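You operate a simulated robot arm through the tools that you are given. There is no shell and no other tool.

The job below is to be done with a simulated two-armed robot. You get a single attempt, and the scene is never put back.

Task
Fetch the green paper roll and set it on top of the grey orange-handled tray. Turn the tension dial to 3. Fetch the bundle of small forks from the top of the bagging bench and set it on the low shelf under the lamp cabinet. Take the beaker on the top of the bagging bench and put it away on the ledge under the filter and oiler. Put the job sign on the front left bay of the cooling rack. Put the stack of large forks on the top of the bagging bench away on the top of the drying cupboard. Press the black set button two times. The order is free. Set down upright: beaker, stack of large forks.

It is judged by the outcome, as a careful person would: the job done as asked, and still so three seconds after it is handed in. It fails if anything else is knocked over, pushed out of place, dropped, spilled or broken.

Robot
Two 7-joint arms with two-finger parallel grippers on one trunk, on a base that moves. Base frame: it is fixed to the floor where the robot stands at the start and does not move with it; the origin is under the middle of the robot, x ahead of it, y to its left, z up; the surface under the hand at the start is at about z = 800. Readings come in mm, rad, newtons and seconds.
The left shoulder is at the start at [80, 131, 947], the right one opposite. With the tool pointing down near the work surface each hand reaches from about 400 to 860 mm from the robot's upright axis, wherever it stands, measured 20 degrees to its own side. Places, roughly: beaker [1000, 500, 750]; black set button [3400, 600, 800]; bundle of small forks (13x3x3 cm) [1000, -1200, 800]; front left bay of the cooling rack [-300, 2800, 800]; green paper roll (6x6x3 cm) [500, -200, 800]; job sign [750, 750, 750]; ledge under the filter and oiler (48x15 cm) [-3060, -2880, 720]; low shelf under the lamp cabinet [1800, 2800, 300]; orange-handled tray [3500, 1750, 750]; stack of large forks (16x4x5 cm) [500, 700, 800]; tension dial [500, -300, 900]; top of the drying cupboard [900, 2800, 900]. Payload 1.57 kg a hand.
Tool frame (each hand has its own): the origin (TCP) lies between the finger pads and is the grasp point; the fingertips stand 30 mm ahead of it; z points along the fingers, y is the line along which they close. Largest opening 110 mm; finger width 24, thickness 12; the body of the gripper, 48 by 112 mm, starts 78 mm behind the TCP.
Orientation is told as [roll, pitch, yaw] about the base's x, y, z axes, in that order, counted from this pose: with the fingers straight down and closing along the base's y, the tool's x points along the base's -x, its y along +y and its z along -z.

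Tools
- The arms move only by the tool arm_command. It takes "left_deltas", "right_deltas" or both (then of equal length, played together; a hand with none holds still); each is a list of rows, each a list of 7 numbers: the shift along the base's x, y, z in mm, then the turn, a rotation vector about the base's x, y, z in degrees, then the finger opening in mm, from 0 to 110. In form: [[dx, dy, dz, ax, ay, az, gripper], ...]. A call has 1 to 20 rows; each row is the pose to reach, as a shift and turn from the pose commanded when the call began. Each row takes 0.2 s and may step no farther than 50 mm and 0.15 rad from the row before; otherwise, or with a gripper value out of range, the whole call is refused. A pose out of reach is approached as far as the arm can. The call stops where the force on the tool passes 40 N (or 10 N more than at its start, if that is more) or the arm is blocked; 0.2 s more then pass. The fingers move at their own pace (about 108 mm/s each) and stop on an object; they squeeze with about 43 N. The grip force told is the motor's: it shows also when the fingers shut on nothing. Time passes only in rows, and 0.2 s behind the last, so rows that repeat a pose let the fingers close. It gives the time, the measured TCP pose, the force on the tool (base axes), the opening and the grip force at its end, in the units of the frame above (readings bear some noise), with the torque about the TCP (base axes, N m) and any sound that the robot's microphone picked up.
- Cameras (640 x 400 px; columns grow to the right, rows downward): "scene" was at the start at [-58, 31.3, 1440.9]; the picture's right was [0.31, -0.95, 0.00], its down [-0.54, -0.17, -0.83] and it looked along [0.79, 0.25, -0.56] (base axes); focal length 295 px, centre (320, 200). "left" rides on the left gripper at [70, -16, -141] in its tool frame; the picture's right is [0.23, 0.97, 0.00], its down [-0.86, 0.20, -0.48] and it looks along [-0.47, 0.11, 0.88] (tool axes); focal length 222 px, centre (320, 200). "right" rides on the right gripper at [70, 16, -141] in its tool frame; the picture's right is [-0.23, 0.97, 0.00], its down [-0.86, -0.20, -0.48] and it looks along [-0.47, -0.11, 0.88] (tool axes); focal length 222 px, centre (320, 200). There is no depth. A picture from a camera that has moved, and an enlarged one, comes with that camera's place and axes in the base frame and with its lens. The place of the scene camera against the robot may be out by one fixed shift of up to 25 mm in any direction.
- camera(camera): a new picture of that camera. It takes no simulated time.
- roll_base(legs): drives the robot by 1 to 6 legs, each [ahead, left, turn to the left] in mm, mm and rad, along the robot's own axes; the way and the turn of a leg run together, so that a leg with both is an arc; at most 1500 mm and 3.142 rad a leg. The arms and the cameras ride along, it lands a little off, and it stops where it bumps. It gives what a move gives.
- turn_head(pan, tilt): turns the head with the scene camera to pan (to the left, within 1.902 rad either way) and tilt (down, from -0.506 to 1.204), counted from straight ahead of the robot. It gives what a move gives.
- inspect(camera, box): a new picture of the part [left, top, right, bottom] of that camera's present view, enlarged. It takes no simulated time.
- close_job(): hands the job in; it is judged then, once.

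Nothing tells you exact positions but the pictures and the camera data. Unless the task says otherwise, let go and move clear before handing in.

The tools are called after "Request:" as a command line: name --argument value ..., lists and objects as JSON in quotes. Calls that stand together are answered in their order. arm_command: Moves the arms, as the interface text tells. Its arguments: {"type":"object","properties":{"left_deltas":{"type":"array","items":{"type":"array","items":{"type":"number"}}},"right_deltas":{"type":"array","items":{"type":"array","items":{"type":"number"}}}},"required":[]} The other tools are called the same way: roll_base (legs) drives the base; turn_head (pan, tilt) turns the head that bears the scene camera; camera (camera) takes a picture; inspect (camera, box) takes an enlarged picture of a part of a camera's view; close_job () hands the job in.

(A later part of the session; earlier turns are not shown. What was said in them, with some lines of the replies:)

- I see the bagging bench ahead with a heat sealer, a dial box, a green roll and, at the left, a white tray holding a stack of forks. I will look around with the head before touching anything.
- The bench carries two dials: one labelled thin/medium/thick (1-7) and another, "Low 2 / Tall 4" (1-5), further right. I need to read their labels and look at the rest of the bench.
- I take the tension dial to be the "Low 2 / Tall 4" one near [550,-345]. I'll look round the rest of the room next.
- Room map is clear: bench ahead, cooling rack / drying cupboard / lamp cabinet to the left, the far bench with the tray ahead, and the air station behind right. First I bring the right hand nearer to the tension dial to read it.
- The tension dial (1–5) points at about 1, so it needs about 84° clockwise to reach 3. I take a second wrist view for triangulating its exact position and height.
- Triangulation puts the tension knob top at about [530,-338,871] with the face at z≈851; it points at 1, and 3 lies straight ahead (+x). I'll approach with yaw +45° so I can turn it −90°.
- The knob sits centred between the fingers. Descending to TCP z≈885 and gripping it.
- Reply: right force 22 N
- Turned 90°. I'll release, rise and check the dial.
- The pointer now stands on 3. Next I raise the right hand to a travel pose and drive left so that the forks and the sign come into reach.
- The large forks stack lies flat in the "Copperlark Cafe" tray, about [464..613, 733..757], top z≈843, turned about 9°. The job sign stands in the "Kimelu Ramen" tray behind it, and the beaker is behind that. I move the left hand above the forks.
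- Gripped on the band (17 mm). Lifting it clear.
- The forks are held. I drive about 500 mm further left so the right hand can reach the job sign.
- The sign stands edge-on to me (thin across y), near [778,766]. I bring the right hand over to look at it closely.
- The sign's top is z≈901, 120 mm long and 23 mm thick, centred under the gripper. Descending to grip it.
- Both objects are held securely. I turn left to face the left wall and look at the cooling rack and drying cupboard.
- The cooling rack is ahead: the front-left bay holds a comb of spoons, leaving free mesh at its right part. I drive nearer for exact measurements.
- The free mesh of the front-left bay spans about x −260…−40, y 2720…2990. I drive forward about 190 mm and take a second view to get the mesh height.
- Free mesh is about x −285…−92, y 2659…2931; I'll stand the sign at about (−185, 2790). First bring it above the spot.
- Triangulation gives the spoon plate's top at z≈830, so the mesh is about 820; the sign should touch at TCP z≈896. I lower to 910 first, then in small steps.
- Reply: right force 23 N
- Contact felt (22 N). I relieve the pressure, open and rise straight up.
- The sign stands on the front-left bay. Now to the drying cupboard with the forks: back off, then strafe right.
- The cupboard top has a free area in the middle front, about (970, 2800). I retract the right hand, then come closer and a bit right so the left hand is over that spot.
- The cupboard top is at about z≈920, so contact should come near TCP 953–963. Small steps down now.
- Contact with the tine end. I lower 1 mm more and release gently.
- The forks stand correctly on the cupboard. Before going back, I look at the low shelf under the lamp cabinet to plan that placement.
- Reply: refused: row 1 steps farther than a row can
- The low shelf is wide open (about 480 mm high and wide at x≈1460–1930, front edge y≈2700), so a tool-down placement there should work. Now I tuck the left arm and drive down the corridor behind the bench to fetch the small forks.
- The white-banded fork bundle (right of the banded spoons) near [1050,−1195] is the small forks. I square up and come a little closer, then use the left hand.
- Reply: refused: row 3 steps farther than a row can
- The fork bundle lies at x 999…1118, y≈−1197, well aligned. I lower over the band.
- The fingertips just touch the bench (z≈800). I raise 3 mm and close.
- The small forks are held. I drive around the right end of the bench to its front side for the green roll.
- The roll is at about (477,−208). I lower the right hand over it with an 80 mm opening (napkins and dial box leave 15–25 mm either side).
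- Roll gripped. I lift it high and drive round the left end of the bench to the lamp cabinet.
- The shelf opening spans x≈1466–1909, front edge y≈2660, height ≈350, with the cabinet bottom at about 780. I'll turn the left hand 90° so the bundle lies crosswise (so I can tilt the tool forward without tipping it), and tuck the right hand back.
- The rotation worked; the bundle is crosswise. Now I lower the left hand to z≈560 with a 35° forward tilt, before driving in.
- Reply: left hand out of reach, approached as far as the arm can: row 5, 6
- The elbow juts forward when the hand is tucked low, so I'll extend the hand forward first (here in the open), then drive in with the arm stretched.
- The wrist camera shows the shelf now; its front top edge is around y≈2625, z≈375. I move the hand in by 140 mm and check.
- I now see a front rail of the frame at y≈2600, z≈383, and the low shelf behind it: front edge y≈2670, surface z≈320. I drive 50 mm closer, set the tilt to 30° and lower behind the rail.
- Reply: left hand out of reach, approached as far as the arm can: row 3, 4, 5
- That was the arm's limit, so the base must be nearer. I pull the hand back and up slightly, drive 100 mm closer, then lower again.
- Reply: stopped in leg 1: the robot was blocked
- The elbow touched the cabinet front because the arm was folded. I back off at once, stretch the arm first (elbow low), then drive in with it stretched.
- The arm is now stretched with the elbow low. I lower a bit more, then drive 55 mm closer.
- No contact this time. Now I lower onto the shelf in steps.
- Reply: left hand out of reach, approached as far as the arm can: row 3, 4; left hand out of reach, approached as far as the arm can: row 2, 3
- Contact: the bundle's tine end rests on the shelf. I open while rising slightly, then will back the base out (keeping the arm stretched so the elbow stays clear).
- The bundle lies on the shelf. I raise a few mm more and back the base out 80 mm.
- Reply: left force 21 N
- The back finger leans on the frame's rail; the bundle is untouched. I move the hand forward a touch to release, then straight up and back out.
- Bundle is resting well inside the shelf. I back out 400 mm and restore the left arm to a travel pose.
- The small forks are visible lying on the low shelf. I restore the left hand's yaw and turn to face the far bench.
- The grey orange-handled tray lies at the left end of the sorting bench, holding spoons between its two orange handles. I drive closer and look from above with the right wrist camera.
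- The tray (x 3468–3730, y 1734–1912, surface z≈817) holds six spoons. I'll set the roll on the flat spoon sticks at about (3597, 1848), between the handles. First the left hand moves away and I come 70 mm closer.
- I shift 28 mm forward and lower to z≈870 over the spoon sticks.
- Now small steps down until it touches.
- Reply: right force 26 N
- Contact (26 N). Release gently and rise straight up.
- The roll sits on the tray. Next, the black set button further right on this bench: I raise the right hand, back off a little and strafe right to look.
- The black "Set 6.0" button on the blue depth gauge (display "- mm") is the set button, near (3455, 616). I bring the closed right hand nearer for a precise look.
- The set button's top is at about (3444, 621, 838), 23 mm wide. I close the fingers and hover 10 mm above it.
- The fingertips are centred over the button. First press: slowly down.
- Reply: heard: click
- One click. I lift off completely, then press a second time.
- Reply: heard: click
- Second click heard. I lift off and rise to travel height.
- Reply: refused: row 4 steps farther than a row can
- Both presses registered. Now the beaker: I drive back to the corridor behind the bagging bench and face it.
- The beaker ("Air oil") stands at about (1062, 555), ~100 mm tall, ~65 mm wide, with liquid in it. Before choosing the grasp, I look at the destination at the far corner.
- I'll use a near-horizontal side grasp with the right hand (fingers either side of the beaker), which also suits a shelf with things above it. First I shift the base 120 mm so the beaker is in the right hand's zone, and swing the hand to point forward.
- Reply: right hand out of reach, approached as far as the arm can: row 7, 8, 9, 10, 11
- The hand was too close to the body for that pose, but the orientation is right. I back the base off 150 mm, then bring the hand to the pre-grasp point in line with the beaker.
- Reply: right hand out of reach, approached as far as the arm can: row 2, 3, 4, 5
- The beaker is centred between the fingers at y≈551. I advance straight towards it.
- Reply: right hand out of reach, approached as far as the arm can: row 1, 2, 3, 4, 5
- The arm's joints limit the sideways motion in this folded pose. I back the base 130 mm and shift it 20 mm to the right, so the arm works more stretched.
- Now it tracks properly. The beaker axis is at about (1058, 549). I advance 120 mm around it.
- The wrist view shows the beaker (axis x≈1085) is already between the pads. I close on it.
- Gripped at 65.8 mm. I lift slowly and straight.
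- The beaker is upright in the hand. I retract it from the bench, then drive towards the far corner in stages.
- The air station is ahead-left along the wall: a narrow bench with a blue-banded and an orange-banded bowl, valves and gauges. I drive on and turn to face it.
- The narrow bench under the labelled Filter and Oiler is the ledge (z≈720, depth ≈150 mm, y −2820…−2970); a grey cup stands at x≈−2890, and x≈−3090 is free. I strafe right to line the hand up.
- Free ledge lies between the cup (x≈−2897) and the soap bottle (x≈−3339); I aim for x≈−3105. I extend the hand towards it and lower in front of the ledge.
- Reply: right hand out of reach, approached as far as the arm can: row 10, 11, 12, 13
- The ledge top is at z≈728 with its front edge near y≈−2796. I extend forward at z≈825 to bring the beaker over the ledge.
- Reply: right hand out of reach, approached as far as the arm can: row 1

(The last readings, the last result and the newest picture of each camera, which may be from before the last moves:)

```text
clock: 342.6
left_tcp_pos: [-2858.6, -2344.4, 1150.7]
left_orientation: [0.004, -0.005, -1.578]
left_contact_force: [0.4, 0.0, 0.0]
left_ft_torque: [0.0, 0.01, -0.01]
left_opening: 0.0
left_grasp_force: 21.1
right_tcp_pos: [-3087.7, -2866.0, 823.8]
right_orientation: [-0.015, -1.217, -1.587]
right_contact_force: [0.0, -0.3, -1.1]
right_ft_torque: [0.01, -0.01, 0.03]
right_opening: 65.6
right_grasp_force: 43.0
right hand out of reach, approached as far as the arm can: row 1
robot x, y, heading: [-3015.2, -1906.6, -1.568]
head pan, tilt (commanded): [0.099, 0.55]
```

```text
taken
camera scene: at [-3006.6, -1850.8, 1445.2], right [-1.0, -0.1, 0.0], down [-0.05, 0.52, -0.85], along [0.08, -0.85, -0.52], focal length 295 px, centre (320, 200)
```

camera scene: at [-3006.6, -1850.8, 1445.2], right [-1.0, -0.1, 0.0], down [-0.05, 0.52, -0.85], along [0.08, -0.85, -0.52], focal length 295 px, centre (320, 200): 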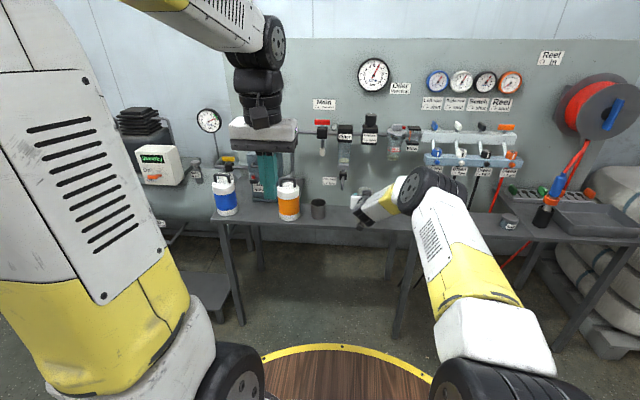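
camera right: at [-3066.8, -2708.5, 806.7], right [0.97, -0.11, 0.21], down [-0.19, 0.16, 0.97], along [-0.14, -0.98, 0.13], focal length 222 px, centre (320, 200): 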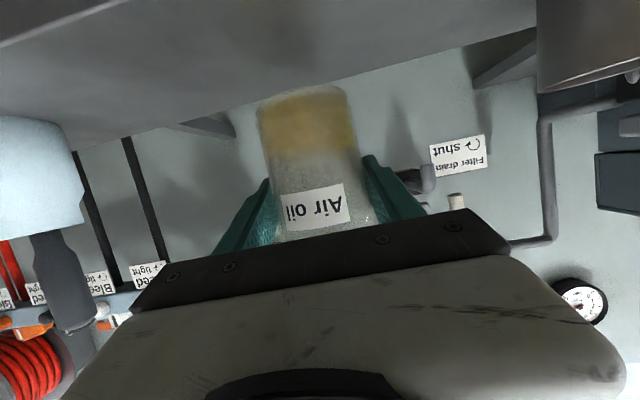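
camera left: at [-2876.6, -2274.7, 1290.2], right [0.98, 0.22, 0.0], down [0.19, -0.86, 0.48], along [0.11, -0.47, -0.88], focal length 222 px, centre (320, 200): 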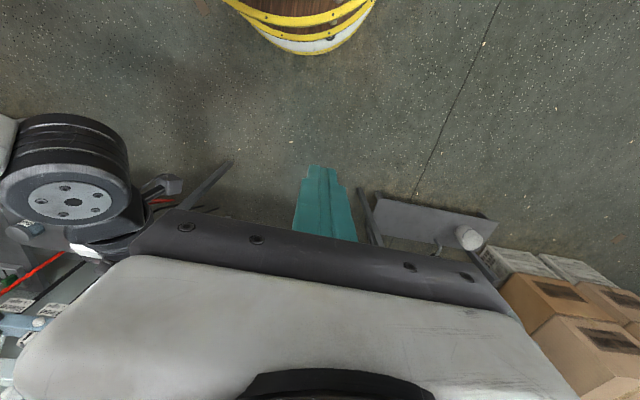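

The beaker is over the ledge (front edge y≈−2794, surface z≈729). I lower to just above and then in small steps.

Request:
arm_command --right_deltas '[[0, 0, -8, 0, 0, 0, 50], [0, 0, -16, 0, 0, 0, 50], [0, 0, -23, 0, 0, 0, 50], [0, 0, -27, 0, 0, 0, 50], [0, 0, -27, 0, 0, 0, 50]]'

Request:
camera --camera "right"

```text
clock: 343.8
left_tcp_pos: [-2859.3, -2344.3, 1150.4]
left_orientation: [0.002, -0.002, -1.578]
left_contact_force: [0.5, 0.5, 0.5]
left_ft_torque: [0.01, -0.02, -0.02]
left_opening: 0.0
left_grasp_force: 21.4
right_tcp_pos: [-3088.1, -2866.0, 795.9]
right_orientation: [-0.016, -1.216, -1.588]
right_contact_force: [-0.3, -0.8, -0.2]
right_ft_torque: [-0.03, -0.02, -0.01]
right_opening: 65.6
right_grasp_force: 42.7
robot x, y, heading: [-3020.2, -1907.1, -1.576]
head pan, tilt (commanded): [0.099, 0.55]
```

```text
taken
camera right: at [-3066.9, -2709.0, 779.4], right [0.97, -0.11, 0.21], down [-0.19, 0.16, 0.97], along [-0.14, -0.98, 0.13], focal length 222 px, centre (320, 200)
```

right: 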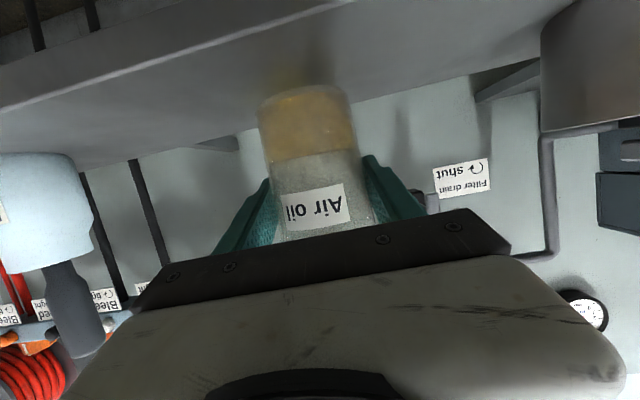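

Request:
arm_command --right_deltas '[[0, 0, -2, 0, 0, 0, 50], [0, 0, -4, 0, 0, 0, 50], [0, 0, -5, 0, 0, 0, 50]]'

```text
clock: 344.6
left_tcp_pos: [-2860.0, -2346.0, 1150.5]
left_orientation: [0.003, -0.004, -1.578]
left_contact_force: [-0.4, -0.9, -0.9]
left_ft_torque: [0.02, 0.03, 0.01]
left_opening: 0.0
left_grasp_force: 20.9
right_tcp_pos: [-3088.7, -2865.2, 790.8]
right_orientation: [-0.014, -1.216, -1.589]
right_contact_force: [-0.3, -0.5, -0.9]
right_ft_torque: [0.0, 0.01, 0.01]
right_opening: 65.8
right_grasp_force: 43.1
robot x, y, heading: [-3014.8, -1905.9, -1.574]
head pan, tilt (commanded): [0.099, 0.55]
```

Request:
arm_command --right_deltas '[[0, 0, -2, 0, 0, 0, 50], [0, 0, -4, 0, 0, 0, 50], [0, 0, -4, 0, 0, 0, 50]]'

```text
clock: 345.4
left_tcp_pos: [-2859.6, -2345.1, 1150.4]
left_orientation: [0.004, -0.003, -1.578]
left_contact_force: [0.5, -1.5, 0.0]
left_ft_torque: [0.0, 0.03, -0.01]
left_opening: 0.0
left_grasp_force: 21.4
right_tcp_pos: [-3087.8, -2865.1, 788.8]
right_orientation: [-0.017, -1.215, -1.588]
right_contact_force: [-0.4, 0.9, -1.1]
right_ft_torque: [-0.02, 0.0, 0.0]
right_opening: 65.8
right_grasp_force: 43.4
robot x, y, heading: [-3013.6, -1904.2, -1.573]
head pan, tilt (commanded): [0.099, 0.55]
```

Request:
arm_command --right_deltas '[[0, 0, -2, 0, 0, 0, 50], [0, 0, -4, 0, 0, 0, 50], [0, 0, -4, 0, 0, 0, 50]]'

Request:
camera --camera "right"

```text
clock: 346.2
left_tcp_pos: [-2859.4, -2344.9, 1150.0]
left_orientation: [0.003, -0.002, -1.579]
left_contact_force: [-0.3, 0.3, 0.9]
left_ft_torque: [0.0, -0.01, 0.01]
left_opening: 0.0
left_grasp_force: 21.2
right_tcp_pos: [-3087.9, -2865.4, 783.2]
right_orientation: [-0.014, -1.217, -1.589]
right_contact_force: [0.6, 0.4, -1.6]
right_ft_torque: [-0.02, -0.03, 0.02]
right_opening: 65.8
right_grasp_force: 43.0
robot x, y, heading: [-3013.2, -1907.2, -1.574]
head pan, tilt (commanded): [0.099, 0.55]
```

```text
taken
camera right: at [-3067.2, -2708.3, 766.6], right [0.97, -0.11, 0.21], down [-0.19, 0.16, 0.97], along [-0.14, -0.98, 0.13], focal length 222 px, centre (320, 200)
```

right: 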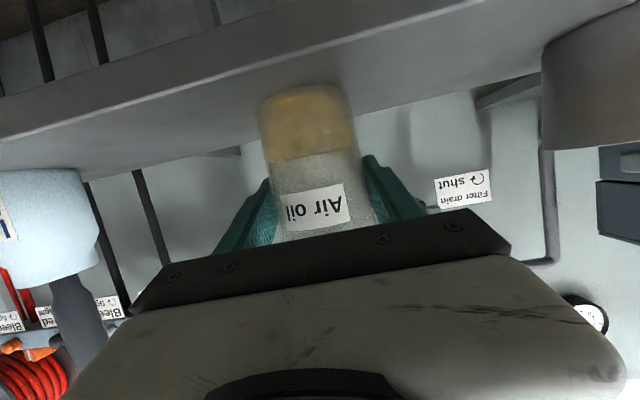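

Request:
arm_command --right_deltas '[[0, 0, -2, 0, 0, 0, 50], [0, 0, -4, 0, 0, 0, 50], [0, 0, -4, 0, 0, 0, 50]]'

```text
clock: 347.0
left_tcp_pos: [-2858.9, -2344.2, 1150.3]
left_orientation: [0.004, -0.003, -1.577]
left_contact_force: [0.3, -0.3, 0.0]
left_ft_torque: [-0.01, 0.01, -0.01]
left_opening: 0.0
left_grasp_force: 21.3
right_tcp_pos: [-3088.8, -2866.9, 782.4]
right_orientation: [-0.016, -1.219, -1.585]
right_contact_force: [0.0, 0.6, 9.1]
right_ft_torque: [-0.04, 0.22, 0.02]
right_opening: 65.7
right_grasp_force: 42.7
robot x, y, heading: [-3015.6, -1902.4, -1.565]
head pan, tilt (commanded): [0.099, 0.55]
```

Contact (9 N): the beaker stands on the ledge. I open the fingers gently and withdraw straight back.

Request:
arm_command --right_deltas '[[0, 0, 0.5, 0, 0, 0, 66], [0, 0, 0.5, 0, 0, 0, 72], [0, 0, 0.5, 0, 0, 0, 82], [0, 0, 0.5, 0, 0, 0, 95], [0, 0, 0.5, 0, 0, 0, 100], [0, 0, 0.5, 0, 0, 0, 100]]'

Request:
camera --camera "right"

```text
clock: 348.4
left_tcp_pos: [-2859.5, -2344.8, 1150.0]
left_orientation: [0.004, -0.004, -1.578]
left_contact_force: [0.2, 0.1, 0.5]
left_ft_torque: [0.0, -0.03, 0.0]
left_opening: 0.0
left_grasp_force: 21.7
right_tcp_pos: [-3087.9, -2865.9, 780.2]
right_orientation: [-0.015, -1.217, -1.59]
right_contact_force: [0.2, -0.1, -0.1]
right_ft_torque: [-0.03, 0.0, 0.01]
right_opening: 100.2
right_grasp_force: 0.0
robot x, y, heading: [-3012.3, -1908.4, -1.576]
head pan, tilt (commanded): [0.099, 0.55]
```

```text
taken
camera right: at [-3067.0, -2708.7, 763.6], right [0.97, -0.11, 0.21], down [-0.19, 0.16, 0.97], along [-0.14, -0.98, 0.13], focal length 222 px, centre (320, 200)
```

right: 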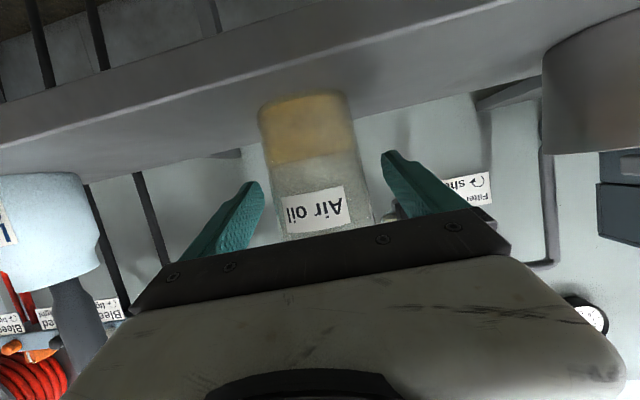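

The beaker stands free. I withdraw the hand straight back 75 mm, then back the base off.

Request:
arm_command --right_deltas '[[0, 15, 0, 0, 0, 0, 100], [0, 30, 0, 0, 0, 0, 100], [0, 45, 0, 0, 0, 0, 100], [0, 60, 0, 0, 0, 0, 100], [0, 75, 0, 0, 0, 0, 100]]'

Request:
camera --camera "right"

Request:
roll_base --legs '[[-250, 0, 0]]'

Request:
camera --camera "scene"

Request:
camera --camera "right"

```text
clock: 349.6
left_tcp_pos: [-2860.8, -2345.1, 1150.5]
left_orientation: [0.004, -0.003, -1.578]
left_contact_force: [-0.4, 0.4, 0.5]
left_ft_torque: [0.05, 0.02, -0.01]
left_opening: 0.0
left_grasp_force: 21.5
right_tcp_pos: [-3086.2, -2789.6, 780.4]
right_orientation: [-0.026, -1.216, -1.588]
right_contact_force: [0.0, 0.2, 0.3]
right_ft_torque: [-0.03, -0.02, 0.02]
right_opening: 99.8
right_grasp_force: 0.1
robot x, y, heading: [-3012.8, -1903.5, -1.575]
head pan, tilt (commanded): [0.099, 0.55]
```

```text
taken
camera right: at [-3064.3, -2632.6, 763.4], right [0.97, -0.12, 0.2], down [-0.18, 0.16, 0.97], along [-0.15, -0.98, 0.13], focal length 222 px, centre (320, 200)
```

right: 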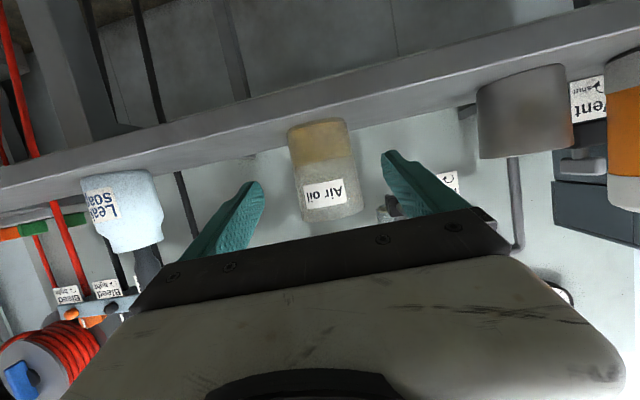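

```text
clock: 351.4
left_tcp_pos: [-2857.6, -2086.0, 1150.5]
left_orientation: [0.002, -0.005, -1.575]
left_contact_force: [-0.1, 0.7, 0.6]
left_ft_torque: [0.04, -0.03, 0.01]
left_opening: 0.1
left_grasp_force: 21.4
right_tcp_pos: [-3082.4, -2533.3, 780.3]
right_orientation: [-0.024, -1.216, -1.583]
right_contact_force: [0.0, -0.2, 0.7]
right_ft_torque: [0.01, 0.05, 0.02]
right_opening: 100.0
right_grasp_force: 0.0
robot x, y, heading: [-3012.4, -1647.0, -1.569]
head pan, tilt (commanded): [0.099, 0.55]
```

```text
taken
camera scene: at [-3006.1, -1593.8, 1445.2], right [-1.0, -0.1, 0.0], down [-0.05, 0.52, -0.85], along [0.08, -0.85, -0.52], focal length 295 px, centre (320, 200)
```

scene: 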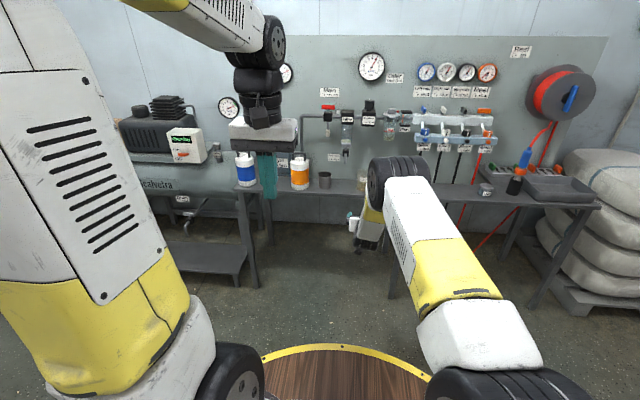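

```text
taken
camera right: at [-3060.7, -2376.2, 763.6], right [0.97, -0.11, 0.2], down [-0.19, 0.16, 0.97], along [-0.14, -0.98, 0.13], focal length 222 px, centre (320, 200)
```

right: 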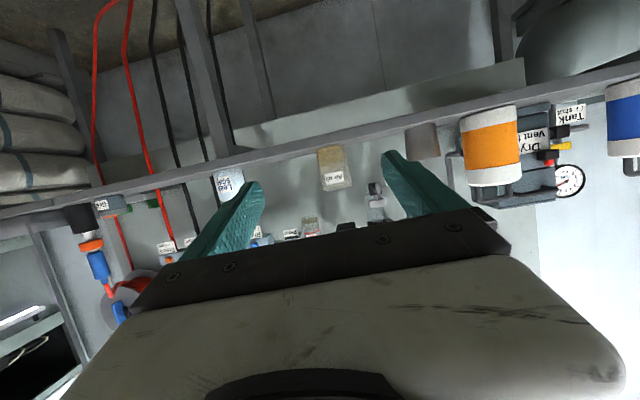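

Request:
inspect --camera "right" --box '[200, 90, 460, 230]'

```text
2.46 times, centred on (330, 160) of right
camera zoom: at [-3060.7, -2376.2, 763.6], right [0.97, -0.11, 0.2], down [-0.19, 0.16, 0.97], along [-0.14, -0.98, 0.13], focal length 547 px, centre (295, 298)
```

zoom: 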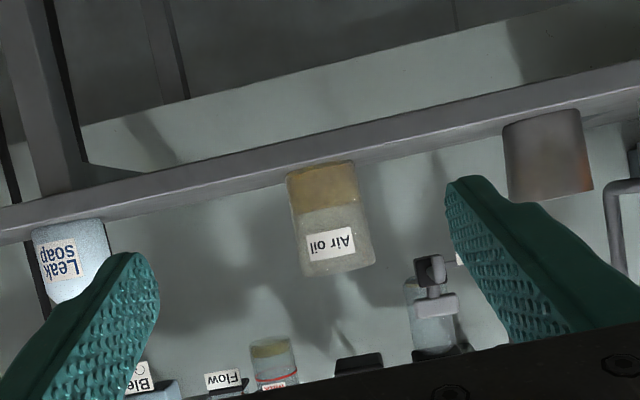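

Everything is placed: the dial is at 3, the sign is on the rack, the large forks on the cupboard and the small forks on the low shelf. The roll is on the tray, the button has clicked twice, and the beaker stands upright on the ledge with both hands clear. I hand the job in.

Request:
close_job

```text
The job is handed in.
```

I did all seven parts of the job and handed it in. I checked each by camera as I finished it, but made no final round of the room. No verdict has come back.

| Task | Result |
|---|---|
| Tension dial | It points at 3. |
| Job sign | It stands on the free mesh at the right of the cooling rack's front left bay, next to the plate of spoons. |
| Stack of large forks | It lies flat, as it was found, on top of the drying cupboard. |
| Bundle of small forks | It lies flat on the low shelf under the lamp cabinet, a little in from the front edge. |
| Green paper roll | It sits on the grey orange-handled tray, on top of the spoons the tray was holding. |
| Black set button | I pressed the button marked "Set 6.0" on the depth gauge twice and heard a click each time. The display still read "- mm" when last checked. |
| Beaker | It stands upright on the ledge under the filter and oiler, between the grey cup and the soap bottle. |

- **Contacts at the lamp cabinet:** while I was placing the small forks, the robot's elbow bumped the front of the cabinet and the drive stopped. Backing out, a finger pressed against the frame's rail with about 20 N. Nothing looked moved in the pictures afterwards.
- **Which set button:** I took the depth gauge's button as the one meant because it was black, marked "Set", and close to the position you gave. I did not check the other gauges closely for a similar button.
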